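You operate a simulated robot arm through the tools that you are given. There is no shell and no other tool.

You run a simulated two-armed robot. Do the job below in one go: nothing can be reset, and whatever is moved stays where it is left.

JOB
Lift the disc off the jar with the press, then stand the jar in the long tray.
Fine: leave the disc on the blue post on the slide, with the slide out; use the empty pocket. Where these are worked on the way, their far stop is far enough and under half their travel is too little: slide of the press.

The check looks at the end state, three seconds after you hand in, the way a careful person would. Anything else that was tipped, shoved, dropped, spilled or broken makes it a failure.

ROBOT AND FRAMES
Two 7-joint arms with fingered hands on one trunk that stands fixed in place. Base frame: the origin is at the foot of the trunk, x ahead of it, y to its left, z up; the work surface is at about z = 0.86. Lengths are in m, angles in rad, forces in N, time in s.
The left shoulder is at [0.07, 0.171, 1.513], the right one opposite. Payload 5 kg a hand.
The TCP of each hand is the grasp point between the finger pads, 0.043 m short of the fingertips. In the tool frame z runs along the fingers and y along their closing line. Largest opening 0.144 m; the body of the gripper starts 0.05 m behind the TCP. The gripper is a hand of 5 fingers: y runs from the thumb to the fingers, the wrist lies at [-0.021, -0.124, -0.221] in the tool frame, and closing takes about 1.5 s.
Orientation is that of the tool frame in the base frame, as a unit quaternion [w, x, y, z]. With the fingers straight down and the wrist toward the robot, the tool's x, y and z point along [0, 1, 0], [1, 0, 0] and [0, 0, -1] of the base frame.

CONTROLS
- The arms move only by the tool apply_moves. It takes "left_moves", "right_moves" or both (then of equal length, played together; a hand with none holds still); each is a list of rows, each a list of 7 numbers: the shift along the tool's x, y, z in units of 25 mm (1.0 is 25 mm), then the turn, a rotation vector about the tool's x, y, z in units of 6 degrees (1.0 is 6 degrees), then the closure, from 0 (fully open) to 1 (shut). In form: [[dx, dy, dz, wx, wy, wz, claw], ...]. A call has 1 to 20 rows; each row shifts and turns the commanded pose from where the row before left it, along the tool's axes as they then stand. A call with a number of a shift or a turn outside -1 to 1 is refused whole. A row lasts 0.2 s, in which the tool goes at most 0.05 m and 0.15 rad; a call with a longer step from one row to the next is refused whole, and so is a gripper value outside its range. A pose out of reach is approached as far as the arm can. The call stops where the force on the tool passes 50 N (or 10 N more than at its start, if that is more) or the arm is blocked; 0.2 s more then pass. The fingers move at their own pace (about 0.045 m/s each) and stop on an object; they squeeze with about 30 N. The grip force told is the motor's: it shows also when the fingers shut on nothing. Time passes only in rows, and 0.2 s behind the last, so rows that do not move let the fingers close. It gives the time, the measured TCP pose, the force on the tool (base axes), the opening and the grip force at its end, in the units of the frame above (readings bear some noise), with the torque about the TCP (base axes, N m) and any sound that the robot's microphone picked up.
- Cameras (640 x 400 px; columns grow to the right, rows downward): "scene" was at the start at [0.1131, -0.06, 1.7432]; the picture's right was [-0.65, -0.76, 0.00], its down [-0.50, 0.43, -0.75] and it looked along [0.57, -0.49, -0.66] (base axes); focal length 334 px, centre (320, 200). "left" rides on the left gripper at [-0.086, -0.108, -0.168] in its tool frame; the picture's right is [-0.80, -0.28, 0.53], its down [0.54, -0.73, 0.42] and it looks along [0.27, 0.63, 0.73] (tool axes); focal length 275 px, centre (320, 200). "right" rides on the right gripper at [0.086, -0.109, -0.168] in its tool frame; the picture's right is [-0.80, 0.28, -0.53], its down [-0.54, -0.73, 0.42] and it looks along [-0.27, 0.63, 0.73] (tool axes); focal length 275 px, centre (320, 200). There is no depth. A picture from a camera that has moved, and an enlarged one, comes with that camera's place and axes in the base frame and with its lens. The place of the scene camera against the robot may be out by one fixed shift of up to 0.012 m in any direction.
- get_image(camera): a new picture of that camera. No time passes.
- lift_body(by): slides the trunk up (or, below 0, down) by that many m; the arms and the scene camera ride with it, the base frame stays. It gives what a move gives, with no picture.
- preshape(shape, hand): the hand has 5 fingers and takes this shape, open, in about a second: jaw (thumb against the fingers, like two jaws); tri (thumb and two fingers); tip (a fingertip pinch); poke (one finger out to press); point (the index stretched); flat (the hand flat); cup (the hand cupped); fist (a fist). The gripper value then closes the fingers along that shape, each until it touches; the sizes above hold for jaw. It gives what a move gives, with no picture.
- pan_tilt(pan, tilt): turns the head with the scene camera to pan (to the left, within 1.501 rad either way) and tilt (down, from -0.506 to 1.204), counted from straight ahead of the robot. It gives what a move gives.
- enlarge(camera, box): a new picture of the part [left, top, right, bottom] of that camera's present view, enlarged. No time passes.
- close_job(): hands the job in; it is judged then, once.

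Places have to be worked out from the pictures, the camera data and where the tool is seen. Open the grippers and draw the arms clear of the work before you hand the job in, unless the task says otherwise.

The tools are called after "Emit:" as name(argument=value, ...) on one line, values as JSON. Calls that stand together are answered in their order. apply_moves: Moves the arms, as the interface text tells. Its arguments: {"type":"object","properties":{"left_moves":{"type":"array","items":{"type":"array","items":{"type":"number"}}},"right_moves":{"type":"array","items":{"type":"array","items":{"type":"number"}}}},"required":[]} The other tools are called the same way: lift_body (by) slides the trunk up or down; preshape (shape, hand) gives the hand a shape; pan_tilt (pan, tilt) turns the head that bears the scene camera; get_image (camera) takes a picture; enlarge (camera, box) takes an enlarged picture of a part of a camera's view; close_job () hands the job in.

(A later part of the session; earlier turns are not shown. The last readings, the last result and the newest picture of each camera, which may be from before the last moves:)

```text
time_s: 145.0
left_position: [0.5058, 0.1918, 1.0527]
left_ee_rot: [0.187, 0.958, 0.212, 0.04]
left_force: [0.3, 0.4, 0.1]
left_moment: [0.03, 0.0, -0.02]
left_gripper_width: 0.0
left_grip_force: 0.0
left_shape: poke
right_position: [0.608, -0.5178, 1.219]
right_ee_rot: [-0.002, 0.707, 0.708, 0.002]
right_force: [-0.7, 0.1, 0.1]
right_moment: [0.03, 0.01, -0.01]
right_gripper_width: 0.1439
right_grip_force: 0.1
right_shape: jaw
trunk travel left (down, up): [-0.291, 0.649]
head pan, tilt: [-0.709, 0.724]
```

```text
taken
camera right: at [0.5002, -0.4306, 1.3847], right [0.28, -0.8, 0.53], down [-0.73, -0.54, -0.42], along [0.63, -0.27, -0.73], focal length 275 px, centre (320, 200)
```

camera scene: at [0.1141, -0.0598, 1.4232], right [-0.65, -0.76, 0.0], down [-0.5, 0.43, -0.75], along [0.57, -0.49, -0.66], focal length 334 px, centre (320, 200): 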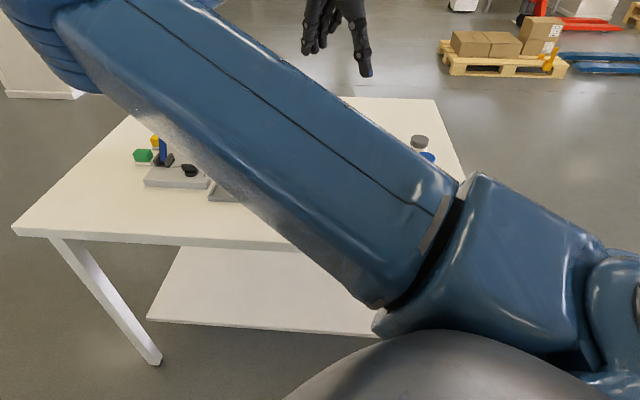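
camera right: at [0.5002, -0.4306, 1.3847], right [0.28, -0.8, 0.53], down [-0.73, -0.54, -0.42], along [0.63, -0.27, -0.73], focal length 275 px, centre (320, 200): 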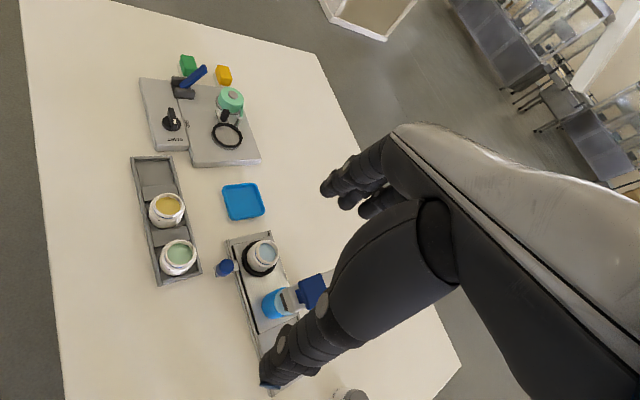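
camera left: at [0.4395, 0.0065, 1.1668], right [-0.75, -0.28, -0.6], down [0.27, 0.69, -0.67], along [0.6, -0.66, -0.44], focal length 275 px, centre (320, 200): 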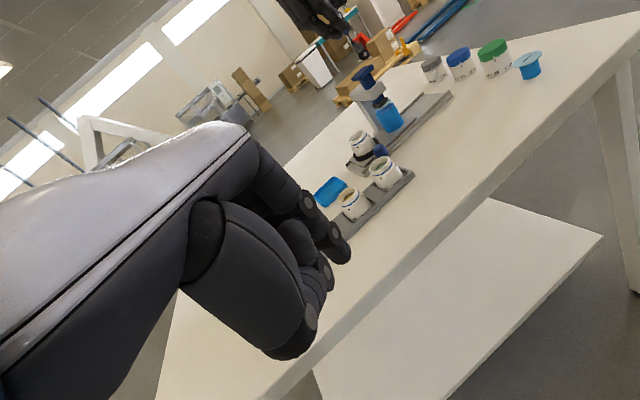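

Good tracking and a clear right-camera view of jar and tray. I enlarge both to measure them.

Emit:
enlarge(camera="right", box=[200, 220, 310, 320])

Emit:
enlarge(camera="right", box=[120, 140, 220, 300])

```text
4.00 times, centred on (255, 270) of right
camera zoom: at [0.5002, -0.4306, 1.3847], right [0.28, -0.8, 0.53], down [-0.73, -0.54, -0.42], along [0.63, -0.27, -0.73], focal length 1101 px, centre (580, -80)
```

zoom: 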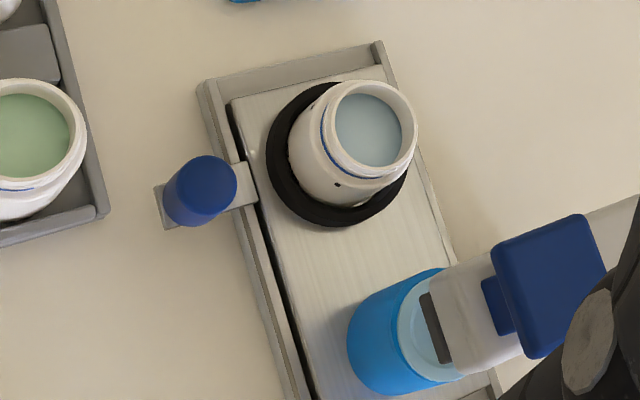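

```text
2.50 times, centred on (170, 220) of right
camera zoom: at [0.5002, -0.4306, 1.3847], right [0.28, -0.8, 0.53], down [-0.73, -0.54, -0.42], along [0.63, -0.27, -0.73], focal length 688 px, centre (695, 150)
```

zoom: 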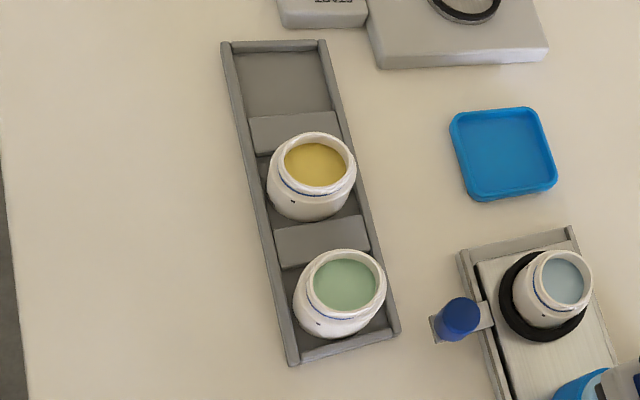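

The pocket grid gives the empty pocket's centre at about (0.776, -0.296), a snug fit of roughly 5.5 cm; the jar is at (0.717, -0.538). I try the three-finger "tri" shape, which should keep ring and little finger out of the way.

Emit:
preshape(hand="right", shape="tri")

Emit:
get_image(camera="right")

Emit:
enlarge(camera="scene", box=[270, 0, 400, 90])

```text
time_s: 145.9
left_position: [0.5051, 0.1913, 1.0544]
left_ee_rot: [0.186, 0.958, 0.212, 0.042]
left_force: [-1.3, -0.4, -0.2]
left_moment: [-0.02, 0.04, -0.03]
left_gripper_width: 0.0
left_grip_force: 0.0
left_shape: poke
right_position: [0.6078, -0.5179, 1.2196]
right_ee_rot: [0.0, 0.707, 0.707, 0.0]
right_force: [0.0, -0.4, -0.3]
right_moment: [0.0, 0.01, 0.02]
right_gripper_width: 0.1436
right_grip_force: 0.1
right_shape: tri
trunk travel left (down, up): [-0.291, 0.649]
head pan, tilt: [-0.709, 0.724]
```

```text
taken
camera right: at [0.499, -0.4304, 1.3849], right [0.28, -0.8, 0.53], down [-0.73, -0.54, -0.42], along [0.63, -0.27, -0.73], focal length 275 px, centre (320, 200)
```

right: 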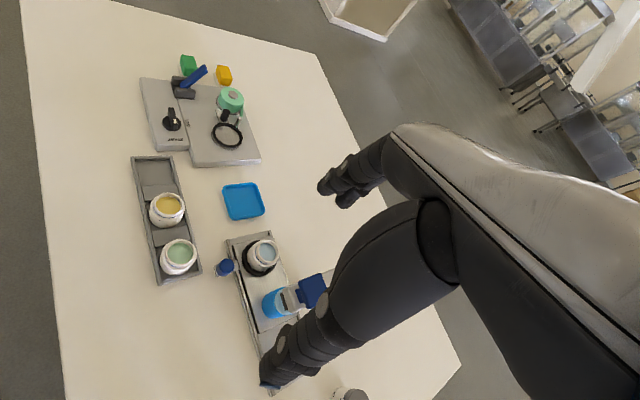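

```text
4.44 times, centred on (335, 45) of scene
camera zoom: at [0.1132, -0.0597, 1.4232], right [-0.65, -0.76, 0.0], down [-0.5, 0.43, -0.75], along [0.57, -0.49, -0.66], focal length 1483 px, centre (253, 889)
```

zoom: 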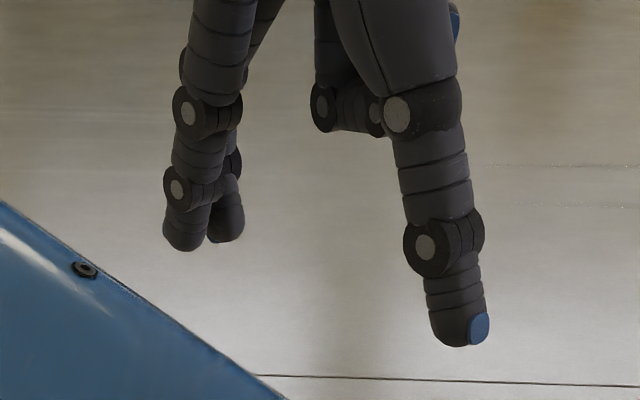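

The tri shape has thumb against index and middle only. I close it to roughly 9 cm opening and move over the jar at z ≈ 1.10.

Emit:
apply_moves(right_moves=[[-0.14, 0.728, 0.5, 0, 0, 0, 0.38], [-0.14, 0.728, 0.6, 0, 0, 0, 0.38], [-0.14, 0.728, 0.7, 0, 0, 0, 0.38], [-0.14, 0.728, 0.8, 0, 0, 0, 0.38], [-0.14, 0.728, 0.9, 0, 0, 0, 0.38], [-0.14, 0.728, 0.95, 0, 0, 0, 0.38], [0, 0, 0, 0, 0, 0, 0.38]])

Emit:
get_image(camera="right")

Emit:
get_image(camera="scene")

```text
time_s: 147.5
left_position: [0.504, 0.1924, 1.0529]
left_ee_rot: [0.186, 0.958, 0.212, 0.042]
left_force: [0.1, -0.8, 0.8]
left_moment: [-0.02, -0.04, 0.02]
left_gripper_width: 0.0002
left_grip_force: 0.0
left_shape: poke
right_position: [0.7182, -0.5382, 1.1087]
right_ee_rot: [0.0, 0.707, 0.707, 0.002]
right_force: [-1.2, -0.1, 0.8]
right_moment: [-0.02, -0.04, -0.03]
right_gripper_width: 0.0893
right_grip_force: 0.1
right_shape: tri
trunk travel left (down, up): [-0.291, 0.649]
head pan, tilt: [-0.709, 0.724]
```

```text
taken
camera right: at [0.609, -0.4509, 1.2737], right [0.28, -0.8, 0.53], down [-0.72, -0.54, -0.43], along [0.63, -0.27, -0.73], focal length 275 px, centre (320, 200)
```

right: 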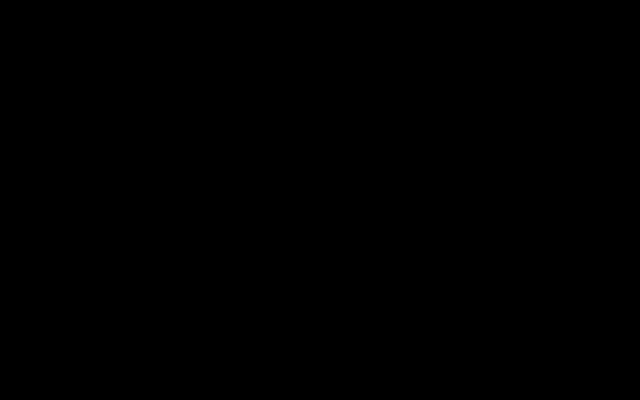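

```text
taken
camera scene: at [0.1121, -0.0592, 1.4234], right [-0.65, -0.76, 0.0], down [-0.5, 0.43, -0.75], along [0.57, -0.49, -0.66], focal length 334 px, centre (320, 200)
```

scene: 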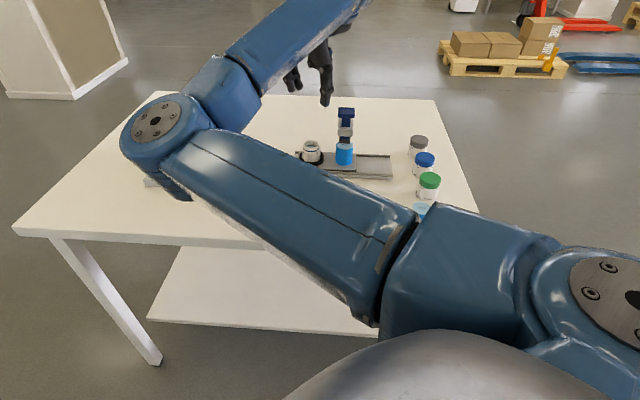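

The right camera is hidden again, but the scene camera now sees both hand and jar. I enlarge it to check the alignment above the jar.

Emit:
enlarge(camera="scene", box=[270, 30, 370, 180])

```text
2.67 times, centred on (320, 105) of scene
camera zoom: at [0.1121, -0.0592, 1.4234], right [-0.65, -0.76, 0.0], down [-0.5, 0.43, -0.75], along [0.57, -0.49, -0.66], focal length 890 px, centre (320, 453)
```

zoom: 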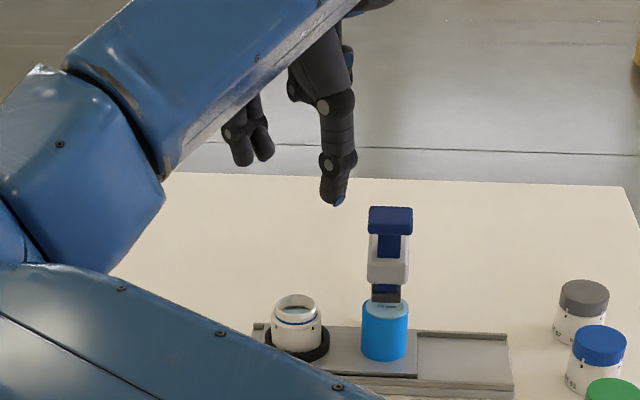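

Finger pair and thumb straddle the jar's column correctly. I descend to z ≈ 1.0 and look again.

Emit:
apply_moves(right_moves=[[0, 0, 0.85, 0, 0, 0, 0.38], [0, 0, 0.85, 0, 0, 0, 0.38], [0, 0, 0.85, 0, 0, 0, 0.38], [0, 0, 0.85, 0, 0, 0, 0.38], [0, 0, 0.85, 0, 0, 0, 0.38]])

Emit:
enlarge(camera="scene", box=[270, 60, 370, 180])

Emit:
get_image(camera="left")

```text
time_s: 148.7
left_position: [0.5058, 0.1923, 1.0527]
left_ee_rot: [0.186, 0.959, 0.212, 0.042]
left_force: [-0.1, 0.6, -0.1]
left_moment: [0.02, -0.02, -0.01]
left_gripper_width: 0.0
left_grip_force: 0.1
left_shape: poke
right_position: [0.717, -0.5387, 1.001]
right_ee_rot: [0.0, 0.707, 0.708, 0.001]
right_force: [-0.1, -0.5, 1.1]
right_moment: [-0.01, 0.02, 0.0]
right_gripper_width: 0.0898
right_grip_force: 0.0
right_shape: tri
trunk travel left (down, up): [-0.291, 0.649]
head pan, tilt: [-0.709, 0.724]
```

```text
3.33 times, centred on (320, 120) of scene
camera zoom: at [0.1135, -0.0603, 1.4232], right [-0.65, -0.76, 0.0], down [-0.5, 0.43, -0.75], along [0.57, -0.49, -0.66], focal length 1112 px, centre (320, 467)
```

zoom: 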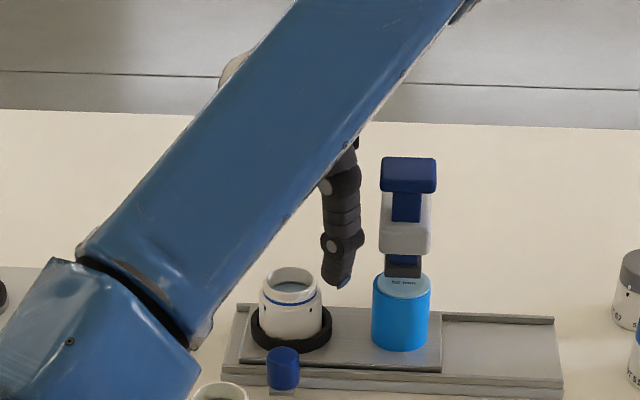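

```text
taken
camera left: at [0.3592, 0.3038, 1.1679], right [-0.75, -0.28, -0.6], down [0.27, 0.7, -0.66], along [0.6, -0.66, -0.44], focal length 275 px, centre (320, 200)
```

left: 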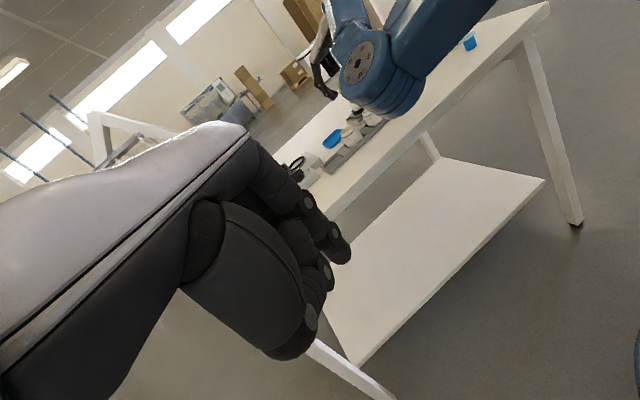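

The right forearm hides the fingers from the scene camera, so I bring the left hand forward on the left side, well clear of the right elbow, to watch with its camera.

Emit:
apply_moves(left_moves=[[0.56, 0.896, 0, 0, 0, 0, 0], [0.56, 0.896, 0, 0, 0, 0, 0], [0.56, 0.896, 0, 0, 0, 0, 0], [0.56, 0.896, 0, 0, 0, 0, 0], [0.56, 0.896, 0, 0, 0, 0, 0], [0.56, 0.896, 0, 0, 0, 0, 0], [0.56, 0.896, 0, 0, 0, 0, 0], [0, 0, 0, 0, -0.39, 0.966, 0], [0, 0, 0, 0, -0.39, 0.966, 0], [0, 0, 0, 0, -0.39, 0.966, 0], [0, 0, 0, 0, -0.39, 0.966, 0]])

Emit:
get_image(camera="left")

Emit:
get_image(camera="scene")

```text
time_s: 151.1
left_position: [0.6548, 0.1027, 1.1116]
left_ee_rot: [0.191, 0.982, -0.001, 0.0]
left_force: [-0.2, 1.4, 0.5]
left_moment: [-0.01, 0.0, -0.03]
left_gripper_width: 0.0001
left_grip_force: 0.0
left_shape: poke
right_position: [0.7187, -0.5388, 1.0009]
right_ee_rot: [-0.002, 0.706, 0.708, 0.002]
right_force: [-0.1, 0.0, 0.0]
right_moment: [0.03, 0.02, 0.0]
right_gripper_width: 0.0895
right_grip_force: 0.0
right_shape: tri
trunk travel left (down, up): [-0.291, 0.649]
head pan, tilt: [-0.709, 0.724]
```

```text
taken
camera left: at [0.5704, 0.2664, 1.2254], right [-0.8, 0.06, -0.6], down [0.54, 0.51, -0.66], along [0.27, -0.86, -0.44], focal length 275 px, centre (320, 200)
```

left: 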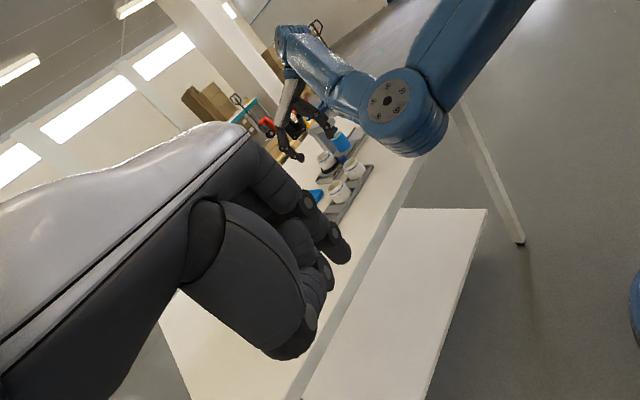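

```text
taken
camera scene: at [0.1138, -0.0601, 1.4231], right [-0.65, -0.76, 0.0], down [-0.5, 0.43, -0.75], along [0.57, -0.49, -0.66], focal length 334 px, centre (320, 200)
```

scene: 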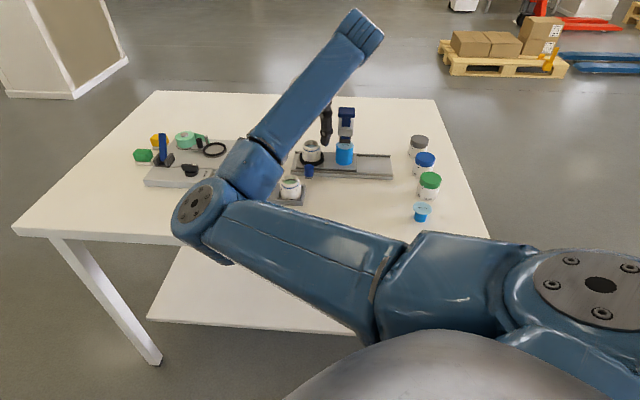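

Emit:
enlarge(camera="left", box=[260, 90, 380, 210])

Emit:
enlarge(camera="scene", box=[270, 90, 370, 190])

```text
3.33 times, centred on (320, 150) of left
camera zoom: at [0.5704, 0.2664, 1.2254], right [-0.8, 0.06, -0.6], down [0.54, 0.51, -0.66], along [0.27, -0.86, -0.44], focal length 918 px, centre (320, 367)
```

zoom: 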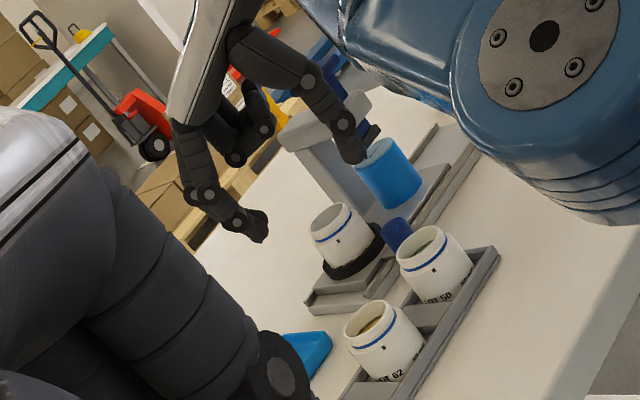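

```text
4.00 times, centred on (320, 140) of scene
camera zoom: at [0.1138, -0.0601, 1.4231], right [-0.65, -0.76, 0.0], down [-0.5, 0.43, -0.75], along [0.57, -0.49, -0.66], focal length 1335 px, centre (320, 440)
```

zoom: 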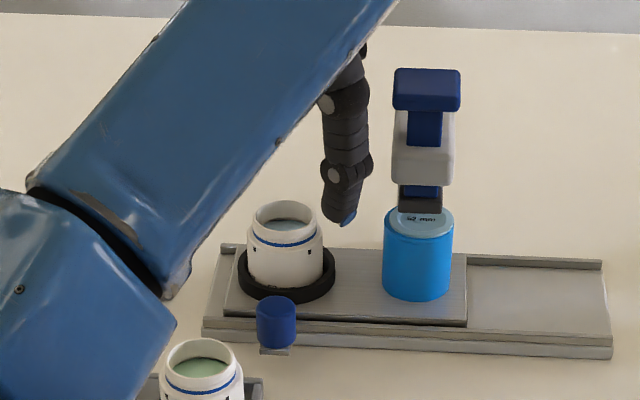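

Seen from the left, thumb and fingers bracket the jar evenly. I lower the last 5.8 cm around the jar.

Emit:
apply_moves(right_moves=[[0, 0, 0.77, 0, 0, 0, 0.38], [0, 0, 0.77, 0, 0, 0, 0.38], [0, 0, 0.75, 0, 0, 0, 0.38]])

Emit:
enlarge(camera="left", box=[260, 90, 380, 210])

Emit:
enlarge(camera="scene", box=[270, 90, 370, 190])

```text
time_s: 151.9
left_position: [0.6555, 0.1027, 1.1101]
left_ee_rot: [0.191, 0.982, 0.0, 0.0]
left_force: [1.3, -0.8, -0.5]
left_moment: [-0.02, 0.01, 0.0]
left_gripper_width: 0.0
left_grip_force: 0.0
left_shape: poke
right_position: [0.7191, -0.5378, 0.9428]
right_ee_rot: [-0.001, 0.706, 0.708, 0.0]
right_force: [0.4, 0.4, -0.1]
right_moment: [-0.01, 0.03, 0.01]
right_gripper_width: 0.0895
right_grip_force: 0.0
right_shape: tri
trunk travel left (down, up): [-0.291, 0.649]
head pan, tilt: [-0.709, 0.724]
```

```text
3.33 times, centred on (320, 150) of left
camera zoom: at [0.5699, 0.2659, 1.2256], right [-0.8, 0.06, -0.6], down [0.54, 0.51, -0.66], along [0.27, -0.85, -0.44], focal length 918 px, centre (320, 367)
```

zoom: 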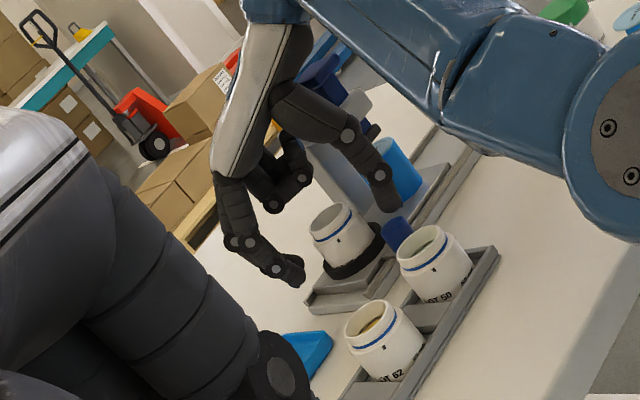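

```text
4.00 times, centred on (320, 140) of scene
camera zoom: at [0.1134, -0.0603, 1.4233], right [-0.65, -0.76, 0.0], down [-0.5, 0.43, -0.75], along [0.57, -0.49, -0.66], focal length 1335 px, centre (320, 440)
```

zoom: 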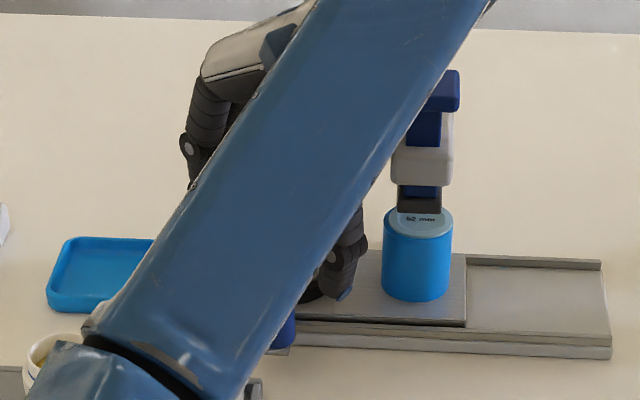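

Index/middle and thumb are on either side of the jar at about mid height, with no contact force. I close the grip.

Emit:
apply_moves(right_moves=[[0, 0, 0, 0, 0, 0, 1], [0, 0, 0, 0, 0, 0, 1], [0, 0, 0, 0, 0, 0, 1], [0, 0, 0, 0, 0, 0, 1], [0, 0, 0, 0, 0, 0, 1], [0, 0, 0, 0, 0, 0, 1], [0, 0, 0, 0, 0, 0, 1]])

Emit:
enlarge(camera="left", box=[280, 110, 380, 200])

```text
time_s: 153.5
left_position: [0.6556, 0.1031, 1.1122]
left_ee_rot: [0.192, 0.981, 0.0, 0.0]
left_force: [-0.6, -1.4, 0.2]
left_moment: [-0.03, 0.03, 0.03]
left_gripper_width: 0.0
left_grip_force: 0.1
left_shape: poke
right_position: [0.7176, -0.5364, 0.9436]
right_ee_rot: [0.0, 0.707, 0.707, 0.001]
right_force: [-0.9, 0.3, 0.6]
right_moment: [0.02, -0.01, -0.01]
right_gripper_width: 0.0435
right_grip_force: 30.3
right_shape: tri
trunk travel left (down, up): [-0.291, 0.649]
head pan, tilt: [-0.709, 0.724]
```

```text
4.44 times, centred on (330, 155) of left
camera zoom: at [0.5697, 0.2663, 1.2255], right [-0.8, 0.06, -0.6], down [0.54, 0.51, -0.66], along [0.27, -0.86, -0.44], focal length 1224 px, centre (276, 400)
```

zoom: 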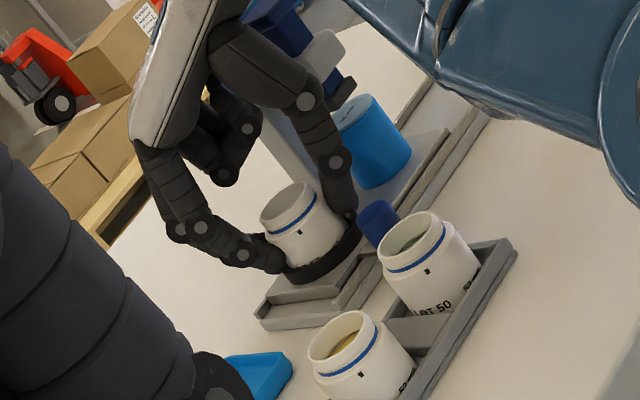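

The jar is gripped (30 N). I lift slowly by 2 cm and check that it comes straight up.

Emit:
apply_moves(right_moves=[[0, 0, -0.2, 0, 0, 0, 1], [0, 0, -0.2, 0, 0, 0, 1], [0, 0, -0.2, 0, 0, 0, 1], [0, 0, -0.2, 0, 0, 0, 1]])

Emit:
enlarge(camera="left", box=[280, 110, 380, 200])

```text
time_s: 154.5
left_position: [0.6545, 0.1018, 1.1113]
left_ee_rot: [0.19, 0.982, 0.0, 0.0]
left_force: [-0.1, 0.2, 0.4]
left_moment: [0.0, -0.03, -0.01]
left_gripper_width: 0.0
left_grip_force: 0.0
left_shape: poke
right_position: [0.7186, -0.5365, 0.9637]
right_ee_rot: [-0.001, 0.707, 0.707, 0.002]
right_force: [1.0, -0.7, -0.5]
right_moment: [0.0, 0.0, -0.03]
right_gripper_width: 0.0436
right_grip_force: 30.1
right_shape: tri
trunk travel left (down, up): [-0.291, 0.649]
head pan, tilt: [-0.709, 0.724]
```

```text
4.44 times, centred on (330, 155) of left
camera zoom: at [0.5697, 0.2663, 1.2256], right [-0.8, 0.06, -0.6], down [0.54, 0.51, -0.66], along [0.27, -0.86, -0.44], focal length 1224 px, centre (276, 400)
```

zoom: 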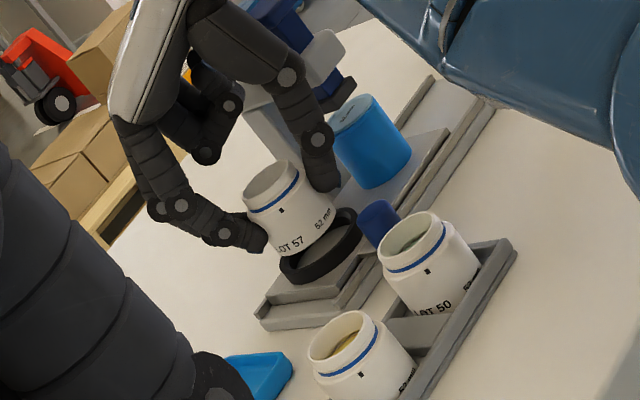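

The jar is free and upright. I raise it further and move it slowly half way toward the tray.

Emit:
apply_moves(right_moves=[[0, 0, -0.4, 0, 0, 0, 1], [0, 0, -0.6, 0, 0, 0, 1], [0, 0, -0.6, 0, 0, 0, 1], [0, 0, -0.6, 0, 0, 0, 1], [0, 0, -0.4, 0, 0, 0, 1], [0.3, 0.072, 0, 0, 0, 0, 1], [0.6, 0.144, 0, 0, 0, 0, 1], [0.6, 0.144, 0, 0, 0, 0, 1], [0.6, 0.144, 0, 0, 0, 0, 1], [0.6, 0.144, 0, 0, 0, 0, 1], [0.6, 0.144, 0, 0, 0, 0, 1], [0.6, 0.144, 0, 0, 0, 0, 1], [0.3, 0.072, 0, 0, 0, 0, 1]])

Emit:
get_image(camera="left")

Emit:
get_image(camera="scene")

Emit:
get_image(camera="right")

```text
time_s: 157.3
left_position: [0.6545, 0.1021, 1.1108]
left_ee_rot: [0.19, 0.982, 0.0, 0.0]
left_force: [0.3, -0.5, -0.4]
left_moment: [0.03, 0.02, 0.02]
left_gripper_width: 0.0
left_grip_force: 0.1
left_shape: poke
right_position: [0.7433, -0.4308, 1.0283]
right_ee_rot: [0.0, 0.707, 0.707, 0.001]
right_force: [-0.5, 0.1, -1.3]
right_moment: [0.03, -0.01, -0.01]
right_gripper_width: 0.0435
right_grip_force: 29.9
right_shape: tri
trunk travel left (down, up): [-0.291, 0.649]
head pan, tilt: [-0.709, 0.724]
```

```text
taken
camera left: at [0.5698, 0.2663, 1.2255], right [-0.8, 0.06, -0.6], down [0.54, 0.51, -0.66], along [0.27, -0.86, -0.44], focal length 275 px, centre (320, 200)
```

left: 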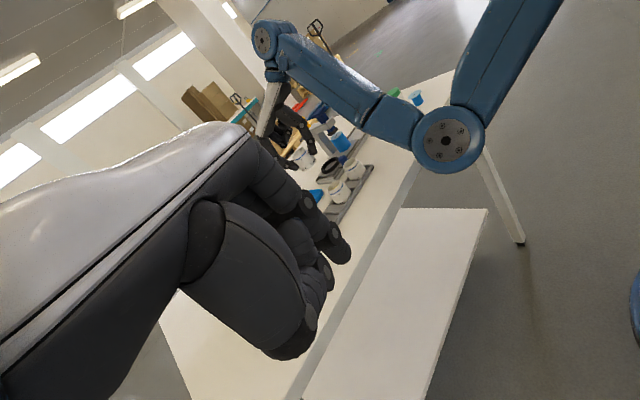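

```text
taken
camera scene: at [0.1133, -0.0598, 1.4232], right [-0.65, -0.76, 0.0], down [-0.5, 0.43, -0.75], along [0.57, -0.49, -0.66], focal length 334 px, centre (320, 200)
```

scene: 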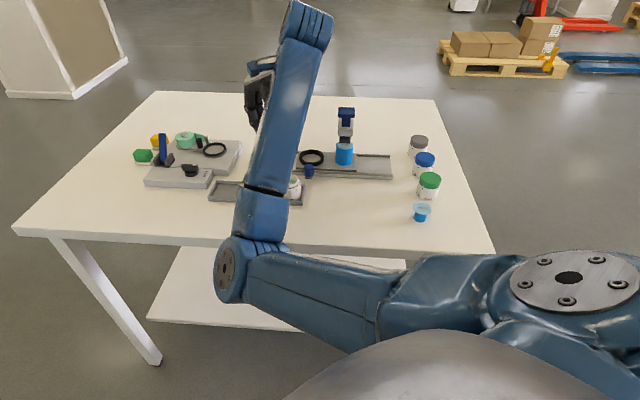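

```text
taken
camera right: at [0.6349, -0.3449, 1.1948], right [0.28, -0.8, 0.53], down [-0.73, -0.54, -0.42], along [0.63, -0.27, -0.73], focal length 275 px, centre (320, 200)
```

right: 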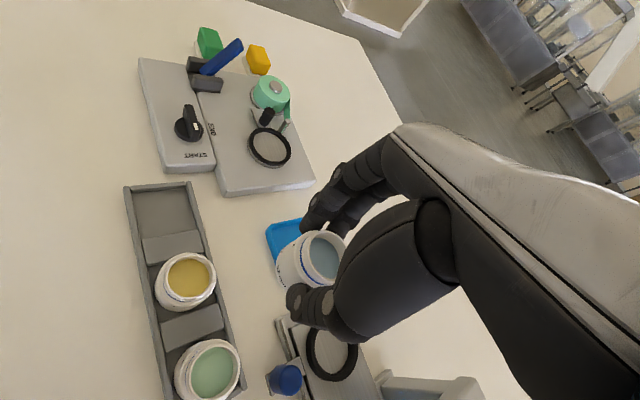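

The right camera now sees the held jar and the tray clearly, and the elbow has dropped into a natural posture. I enlarge the tray to measure the pocket.

Emit:
enlarge(camera="right", box=[110, 170, 250, 330])

Emit:
enlarge(camera="right", box=[250, 200, 370, 330])

```text
2.50 times, centred on (180, 250) of right
camera zoom: at [0.6349, -0.3449, 1.1948], right [0.28, -0.8, 0.53], down [-0.73, -0.54, -0.42], along [0.63, -0.27, -0.73], focal length 688 px, centre (670, 75)
```

zoom: 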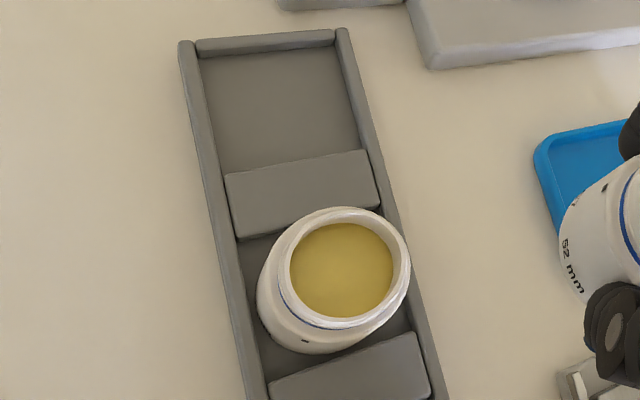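

```text
3.08 times, centred on (310, 265) of right
camera zoom: at [0.6349, -0.3449, 1.1948], right [0.28, -0.8, 0.53], down [-0.73, -0.54, -0.42], along [0.63, -0.27, -0.73], focal length 847 px, centre (351, 0)
```

zoom: 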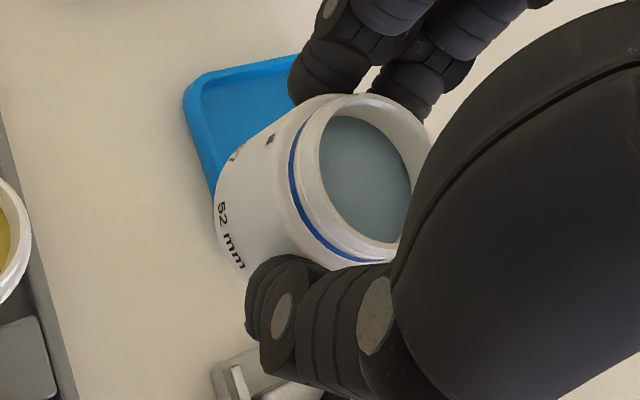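

The pocket's centre works out at (0.773, -0.296) with about 4 mm play all round, and the jar sits within 3 mm of the TCP. I move slowly to hover above the pocket.

Emit:
apply_moves(right_moves=[[0.28, 0.065, 0, 0, 0, 0, 1], [0.55, 0.125, 0, 0, 0, 0, 1], [0.55, 0.125, 0, 0, 0, 0, 1], [0.55, 0.125, 0, 0, 0, 0, 1], [0.55, 0.125, 0, 0, 0, 0, 1], [0.55, 0.125, 0, 0, 0, 0, 1], [0.55, 0.125, 0, 0, 0, 0, 1], [0.55, 0.125, 0, 0, 0, 0, 1], [0.55, 0.125, 0, 0, 0, 0, 1], [0.55, 0.125, 0, 0, 0, 0, 1], [0.28, 0.06, 0, 0, 0, 0, 1], [0, 0, 0, 0, 0, 0, 1]])

Emit:
get_image(camera="right")

Emit:
get_image(camera="scene")

Emit:
get_image(camera="left")

```text
time_s: 159.9
left_position: [0.6555, 0.1023, 1.111]
left_ee_rot: [0.19, 0.982, 0.001, 0.0]
left_force: [0.0, -0.1, -0.1]
left_moment: [0.01, 0.02, 0.0]
left_gripper_width: 0.0
left_grip_force: 0.0
left_shape: poke
right_position: [0.7735, -0.2939, 1.0304]
right_ee_rot: [0.0, 0.707, 0.707, 0.001]
right_force: [-0.7, 0.3, -1.2]
right_moment: [0.02, -0.01, 0.01]
right_gripper_width: 0.0434
right_grip_force: 29.8
right_shape: tri
trunk travel left (down, up): [-0.291, 0.649]
head pan, tilt: [-0.709, 0.724]
```

```text
taken
camera right: at [0.6651, -0.2071, 1.1968], right [0.28, -0.8, 0.53], down [-0.73, -0.54, -0.42], along [0.63, -0.27, -0.73], focal length 275 px, centre (320, 200)
```

right: 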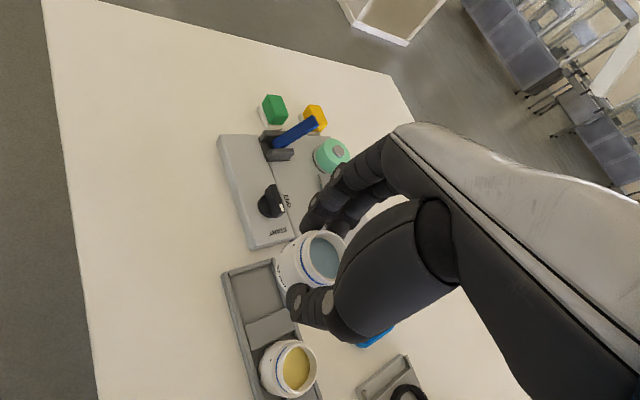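

```text
taken
camera scene: at [0.1133, -0.0598, 1.4232], right [-0.65, -0.76, 0.0], down [-0.5, 0.43, -0.75], along [0.57, -0.49, -0.66], focal length 334 px, centre (320, 200)
```

scene: 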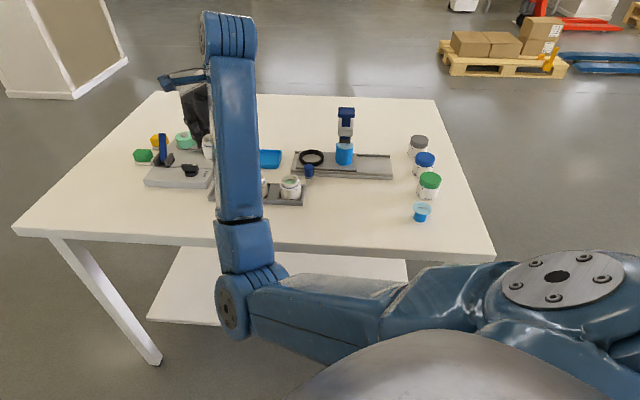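

```text
taken
camera left: at [0.5697, 0.2663, 1.2255], right [-0.8, 0.06, -0.6], down [0.54, 0.51, -0.66], along [0.27, -0.86, -0.44], focal length 275 px, centre (320, 200)
```

left: 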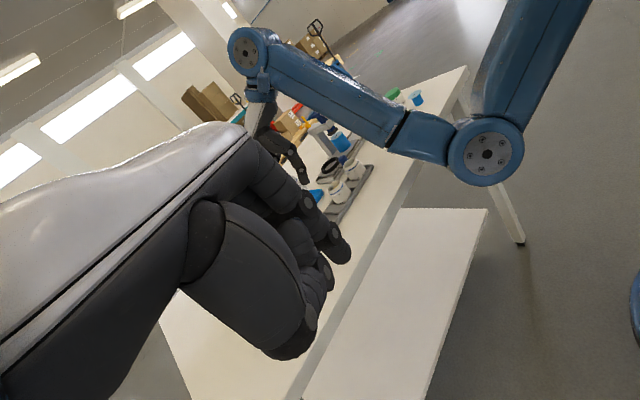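

The fingers on the far side would come close to the other machine's box when opening, so I turn the hand slowly about the jar's axis to yaw -45°, putting fingers and thumb across the tray.

Emit:
apply_moves(right_moves=[[0, 0, 0, 0, 0, 0.5, 1], [0, 0, 0, 0, 0, 0.75, 1], [0, 0, 0, 0, 0, 0.75, 1], [0, 0, 0, 0, 0, 0.75, 1], [0, 0, 0, 0, 0, 0.75, 1], [0, 0, 0, 0, 0, 0.75, 1], [0, 0, 0, 0, 0, 0.75, 1], [0, 0, 0, 0, 0, 0.75, 1], [0, 0, 0, 0, 0, 0.75, 1], [0, 0, 0, 0, 0, 0.75, 1], [0, 0, 0, 0, 0, 0.25, 1]])

Emit:
get_image(camera="right")

Emit:
get_image(camera="scene")

```text
time_s: 162.3
left_position: [0.6551, 0.103, 1.1115]
left_ee_rot: [0.191, 0.982, 0.001, 0.0]
left_force: [0.5, 0.8, 0.9]
left_moment: [-0.01, 0.04, 0.01]
left_gripper_width: 0.0
left_grip_force: 0.1
left_shape: poke
right_position: [0.7764, -0.2947, 1.0304]
right_ee_rot: [-0.001, 0.924, 0.382, 0.001]
right_force: [-0.3, -0.4, -1.7]
right_moment: [0.01, -0.03, -0.03]
right_gripper_width: 0.0433
right_grip_force: 30.3
right_shape: tri
trunk travel left (down, up): [-0.291, 0.649]
head pan, tilt: [-0.709, 0.724]
```

```text
taken
camera right: at [0.7589, -0.155, 1.1967], right [-0.36, -0.77, 0.53], down [-0.9, 0.13, -0.42], along [0.25, -0.63, -0.73], focal length 275 px, centre (320, 200)
```

right: 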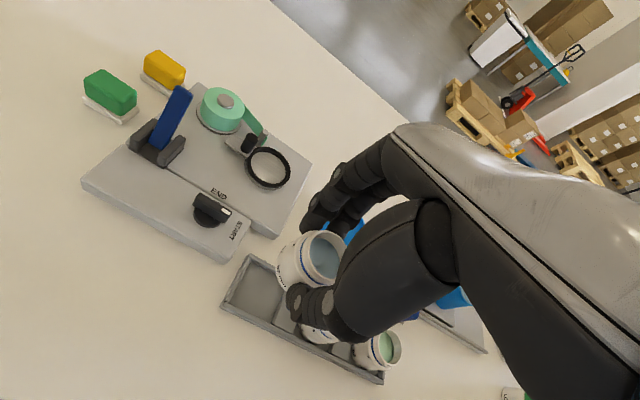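

```text
taken
camera scene: at [0.1133, -0.0596, 1.4232], right [-0.65, -0.76, 0.0], down [-0.5, 0.43, -0.75], along [0.57, -0.49, -0.66], focal length 334 px, centre (320, 200)
```

scene: 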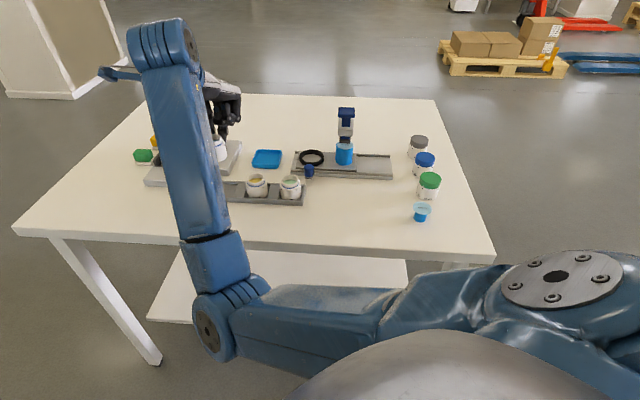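

Orientation is good and the jar is steady. I enlarge the right view to compare the jar with the pocket.

Emit:
enlarge(camera="right", box=[210, 210, 410, 390])

Emit:
enlarge(camera="left", box=[230, 80, 390, 230])

```text
2.22 times, centred on (310, 300) of right
camera zoom: at [0.7589, -0.155, 1.1967], right [-0.36, -0.77, 0.53], down [-0.9, 0.13, -0.42], along [0.25, -0.63, -0.73], focal length 612 px, centre (342, -22)
```

zoom: 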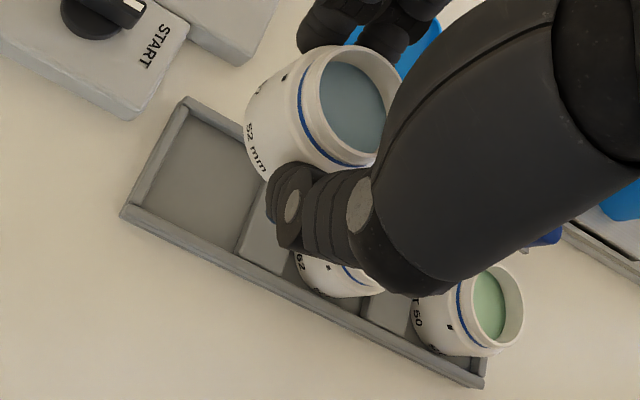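

```text
2.67 times, centred on (310, 155) of left
camera zoom: at [0.5698, 0.2664, 1.2255], right [-0.8, 0.06, -0.6], down [0.54, 0.51, -0.66], along [0.27, -0.86, -0.44], focal length 734 px, centre (347, 320)
```

zoom: 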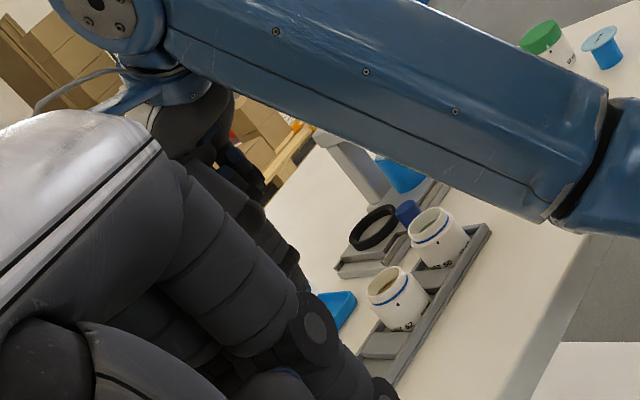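

The jar needs only a 3 mm shift along the tray to be centred. I correct that and lower it to just above the pocket.

Emit:
apply_moves(right_moves=[[-0.12, 0, 0, 0, 0, 0, 1], [0, 0, 0.3, 0, 0, 0, 1], [0, 0, 0.45, 0, 0, 0, 1], [0, 0, 0.45, 0, 0, 0, 1], [0, 0, 0.45, 0, 0, 0, 1], [0, 0, 0.45, 0, 0, 0, 1], [0, 0, 0.45, 0, 0, 0, 1], [0, 0, 0.3, 0, 0, 0, 1], [0, 0, 0.2, 0, 0, 0, 1]])

Emit:
get_image(camera="right")

Emit:
enlarge(camera="right", box=[210, 210, 410, 390])

Emit:
enlarge(camera="scene", box=[190, 90, 320, 220])

```text
time_s: 164.3
left_position: [0.6553, 0.1027, 1.1105]
left_ee_rot: [0.191, 0.982, -0.001, 0.0]
left_force: [0.5, -0.1, 0.5]
left_moment: [0.02, -0.02, -0.02]
left_gripper_width: 0.0
left_grip_force: 0.1
left_shape: poke
right_position: [0.7745, -0.3049, 0.9594]
right_ee_rot: [0.004, 0.925, 0.379, 0.004]
right_force: [-0.3, 0.8, -0.5]
right_moment: [-0.02, 0.01, 0.0]
right_gripper_width: 0.0428
right_grip_force: 30.1
right_shape: tri
trunk travel left (down, up): [-0.291, 0.649]
head pan, tilt: [-0.709, 0.724]
```

```text
taken
camera right: at [0.7578, -0.1649, 1.1251], right [-0.37, -0.76, 0.54], down [-0.89, 0.14, -0.43], along [0.25, -0.64, -0.73], focal length 275 px, centre (320, 200)
```

right: 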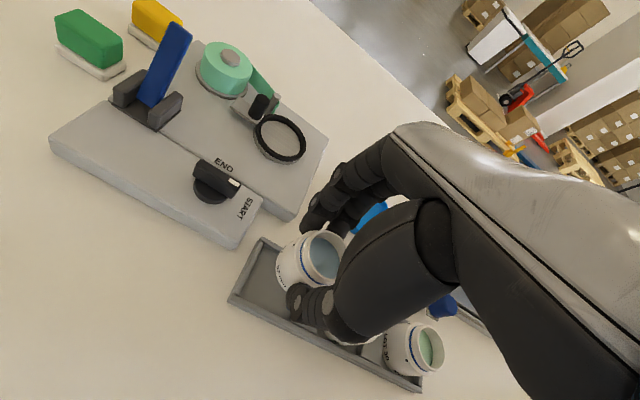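

```text
2.22 times, centred on (310, 300) of right
camera zoom: at [0.7578, -0.1649, 1.1251], right [-0.37, -0.76, 0.54], down [-0.89, 0.14, -0.43], along [0.25, -0.64, -0.73], focal length 612 px, centre (342, -22)
```

zoom: 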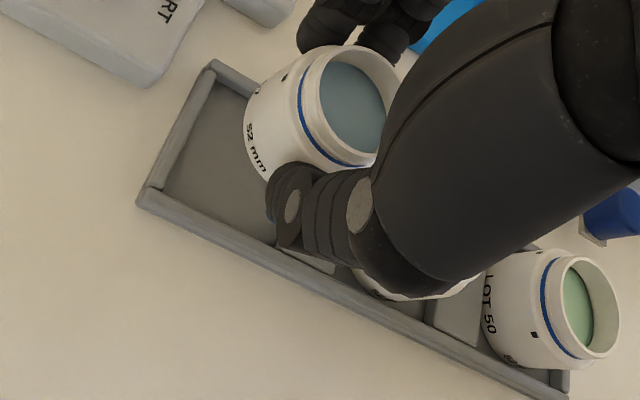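

```text
3.08 times, centred on (255, 155) of scene
camera zoom: at [0.1133, -0.0598, 1.4232], right [-0.65, -0.76, 0.0], down [-0.5, 0.43, -0.75], along [0.57, -0.49, -0.66], focal length 1027 px, centre (520, 338)
```

zoom: 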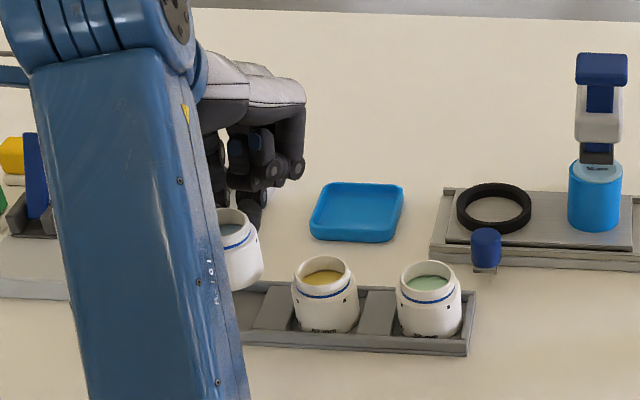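

The arm is drifting about 8 mm sideways near a joint limit at this yaw. I rise 3 cm, turn back to about yaw -20° (still clear of the box), and re-check tracking.

Emit:
apply_moves(right_moves=[[0, 0, -0.4, 0, 0, 0, 1], [0, 0, -0.4, 0, 0, 0, 1], [0, 0, -0.4, 0, 0, 0, 1], [0, 0, 0, 0, 0, -0.6, 1], [0, 0, 0, 0, 0, -0.75, 1], [0, 0, 0, 0, 0, -0.75, 1], [0, 0, 0, 0, 0, -0.75, 1], [0, 0, 0, 0, 0, -0.75, 1], [0, 0, 0, 0, 0, -0.55, 1], [0, 0, 0, 0, 0, 0, 1]])

Emit:
get_image(camera="right")

```text
time_s: 166.5
left_position: [0.6556, 0.1023, 1.1117]
left_ee_rot: [0.191, 0.982, 0.0, 0.0]
left_force: [-0.2, 0.1, 0.6]
left_moment: [0.0, 0.02, 0.01]
left_gripper_width: 0.0001
left_grip_force: 0.1
left_shape: poke
right_position: [0.7726, -0.2981, 0.9835]
right_ee_rot: [0.0, 0.819, 0.574, 0.001]
right_force: [0.6, 0.2, -0.9]
right_moment: [0.01, 0.02, 0.02]
right_gripper_width: 0.0432
right_grip_force: 30.4
right_shape: tri
trunk travel left (down, up): [-0.291, 0.649]
head pan, tilt: [-0.709, 0.724]
```

```text
taken
camera right: at [0.7, -0.1765, 1.1505], right [-0.01, -0.85, 0.53], down [-0.87, -0.26, -0.42], along [0.5, -0.46, -0.73], focal length 275 px, centre (320, 200)
```

right: 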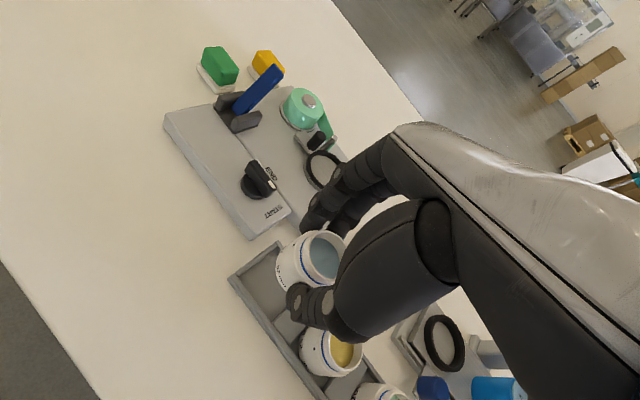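

Emit:
enlarge(camera="right", box=[210, 210, 380, 370])

```text
2.50 times, centred on (295, 290) of right
camera zoom: at [0.7, -0.1765, 1.1505], right [-0.01, -0.85, 0.53], down [-0.87, -0.26, -0.42], along [0.5, -0.46, -0.73], focal length 688 px, centre (382, -25)
```

zoom: 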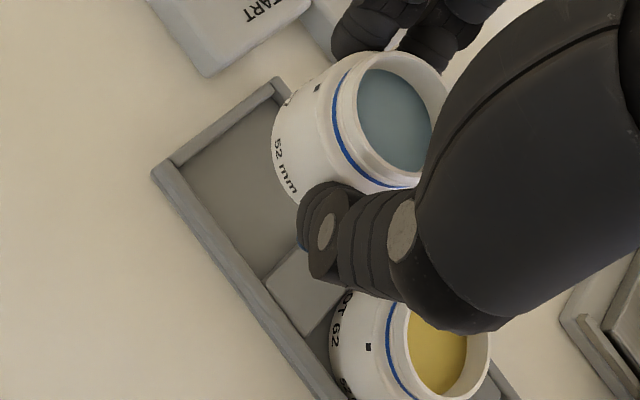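

Pocket centre measures (0.771, -0.2975) again; the jar is about 3 mm off along the hand's x axis. I correct and lower 4 cm, then check for drift.

Emit:
apply_moves(right_moves=[[0.125, 0, 0.2, 0, 0, 0, 1], [0, 0, 0.4, 0, 0, 0, 1], [0, 0, 0.4, 0, 0, 0, 1], [0, 0, 0.4, 0, 0, 0, 1], [0, 0, 0.2, 0, 0, 0, 1], [0, 0, 0, 0, 0, 0, 1]])

Emit:
enlarge(camera="right", box=[210, 210, 380, 370])

Emit:
enlarge(camera="scene", box=[190, 100, 320, 220])

```text
time_s: 167.9
left_position: [0.6549, 0.1028, 1.1122]
left_ee_rot: [0.19, 0.982, 0.0, 0.001]
left_force: [1.1, -0.3, -0.4]
left_moment: [0.03, -0.01, 0.0]
left_gripper_width: 0.0001
left_grip_force: 0.1
left_shape: poke
right_position: [0.7732, -0.2941, 0.944]
right_ee_rot: [-0.001, 0.82, 0.573, 0.0]
right_force: [-0.1, 0.2, -0.2]
right_moment: [-0.01, 0.01, -0.02]
right_gripper_width: 0.0431
right_grip_force: 29.4
right_shape: tri
trunk travel left (down, up): [-0.291, 0.649]
head pan, tilt: [-0.709, 0.724]
```

```text
2.50 times, centred on (295, 290) of right
camera zoom: at [0.7009, -0.1745, 1.1098], right [-0.01, -0.85, 0.53], down [-0.87, -0.26, -0.42], along [0.5, -0.47, -0.73], focal length 688 px, centre (382, -25)
```

zoom: 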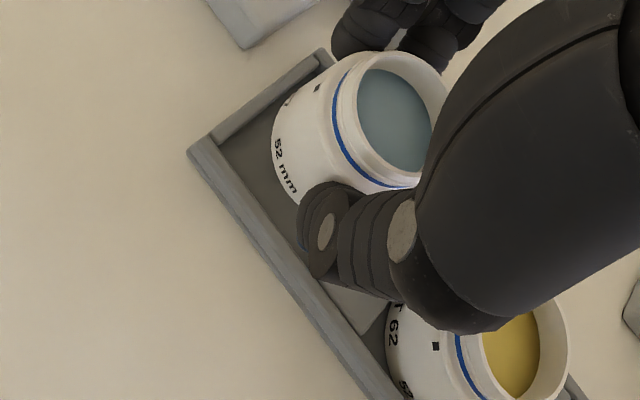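

```text
3.33 times, centred on (255, 160) of scene
camera zoom: at [0.1132, -0.0596, 1.4232], right [-0.65, -0.76, 0.0], down [-0.5, 0.43, -0.75], along [0.57, -0.49, -0.66], focal length 1112 px, centre (537, 333)
```

zoom: 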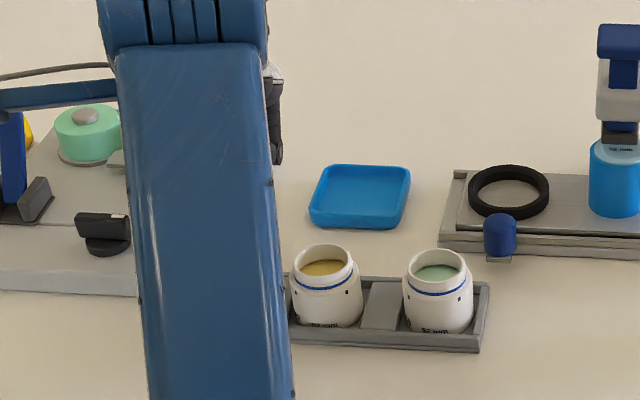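

Tracking is good now and the jar is centred over the pocket, about 18 mm above its floor. I lower it by 12 mm in small steps.

Emit:
apply_moves(right_moves=[[0, 0, 0.16, 0, 0, 0, 1], [0, 0, 0.16, 0, 0, 0, 1], [0, 0, 0.16, 0, 0, 0, 1], [0, 0, 0, 0, 0, 0, 1]])

Emit:
enlarge(camera="right", box=[210, 210, 380, 370])

```text
time_s: 168.9
left_position: [0.6555, 0.1027, 1.1112]
left_ee_rot: [0.191, 0.982, 0.0, 0.0]
left_force: [-0.3, 0.3, -0.7]
left_moment: [0.01, 0.0, -0.01]
left_gripper_width: 0.0001
left_grip_force: 0.1
left_shape: poke
right_position: [0.7725, -0.2931, 0.9315]
right_ee_rot: [0.0, 0.819, 0.573, 0.002]
right_force: [0.1, -0.3, -0.4]
right_moment: [0.0, 0.02, 0.02]
right_gripper_width: 0.0432
right_grip_force: 29.6
right_shape: tri
trunk travel left (down, up): [-0.291, 0.649]
head pan, tilt: [-0.709, 0.724]
```

```text
2.50 times, centred on (295, 290) of right
camera zoom: at [0.7005, -0.1744, 1.0981], right [-0.01, -0.85, 0.53], down [-0.87, -0.26, -0.42], along [0.5, -0.47, -0.73], focal length 688 px, centre (382, -25)
```

zoom: 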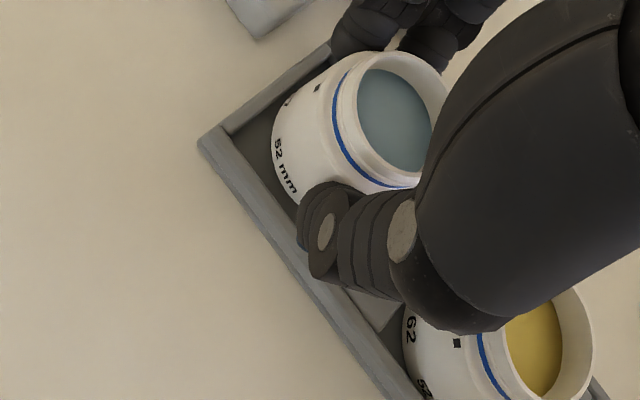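

Emit:
apply_moves(right_moves=[[0, 0, 0.08, 0, 0, 0, 1], [0, 0, 0.08, 0, 0, 0, 1], [0, 0, 0, 0, 0, 0, 1]])

Emit:
enlarge(camera="right", box=[210, 210, 380, 370])

```text
time_s: 169.7
left_position: [0.6543, 0.1019, 1.1109]
left_ee_rot: [0.191, 0.982, 0.0, 0.0]
left_force: [0.2, -0.3, -0.7]
left_moment: [0.01, 0.02, -0.02]
left_gripper_width: 0.0
left_grip_force: 0.1
left_shape: poke
right_position: [0.7714, -0.2934, 0.927]
right_ee_rot: [-0.001, 0.819, 0.574, 0.0]
right_force: [0.6, -0.6, -1.4]
right_moment: [-0.05, 0.0, -0.02]
right_gripper_width: 0.0436
right_grip_force: 30.2
right_shape: tri
trunk travel left (down, up): [-0.291, 0.649]
head pan, tilt: [-0.709, 0.724]
```

```text
2.50 times, centred on (295, 290) of right
camera zoom: at [0.7004, -0.1738, 1.0939], right [-0.01, -0.85, 0.53], down [-0.87, -0.26, -0.42], along [0.5, -0.46, -0.73], focal length 688 px, centre (382, -25)
```

zoom: 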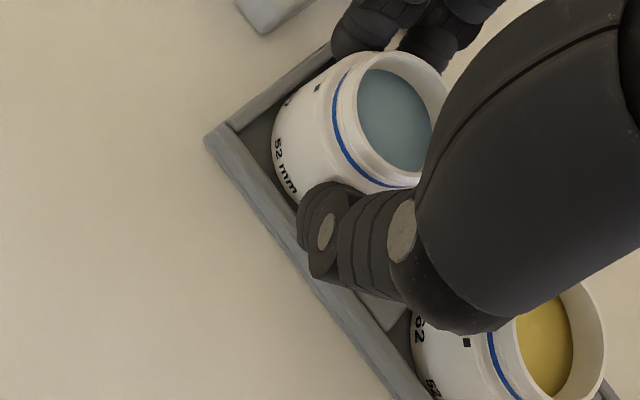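

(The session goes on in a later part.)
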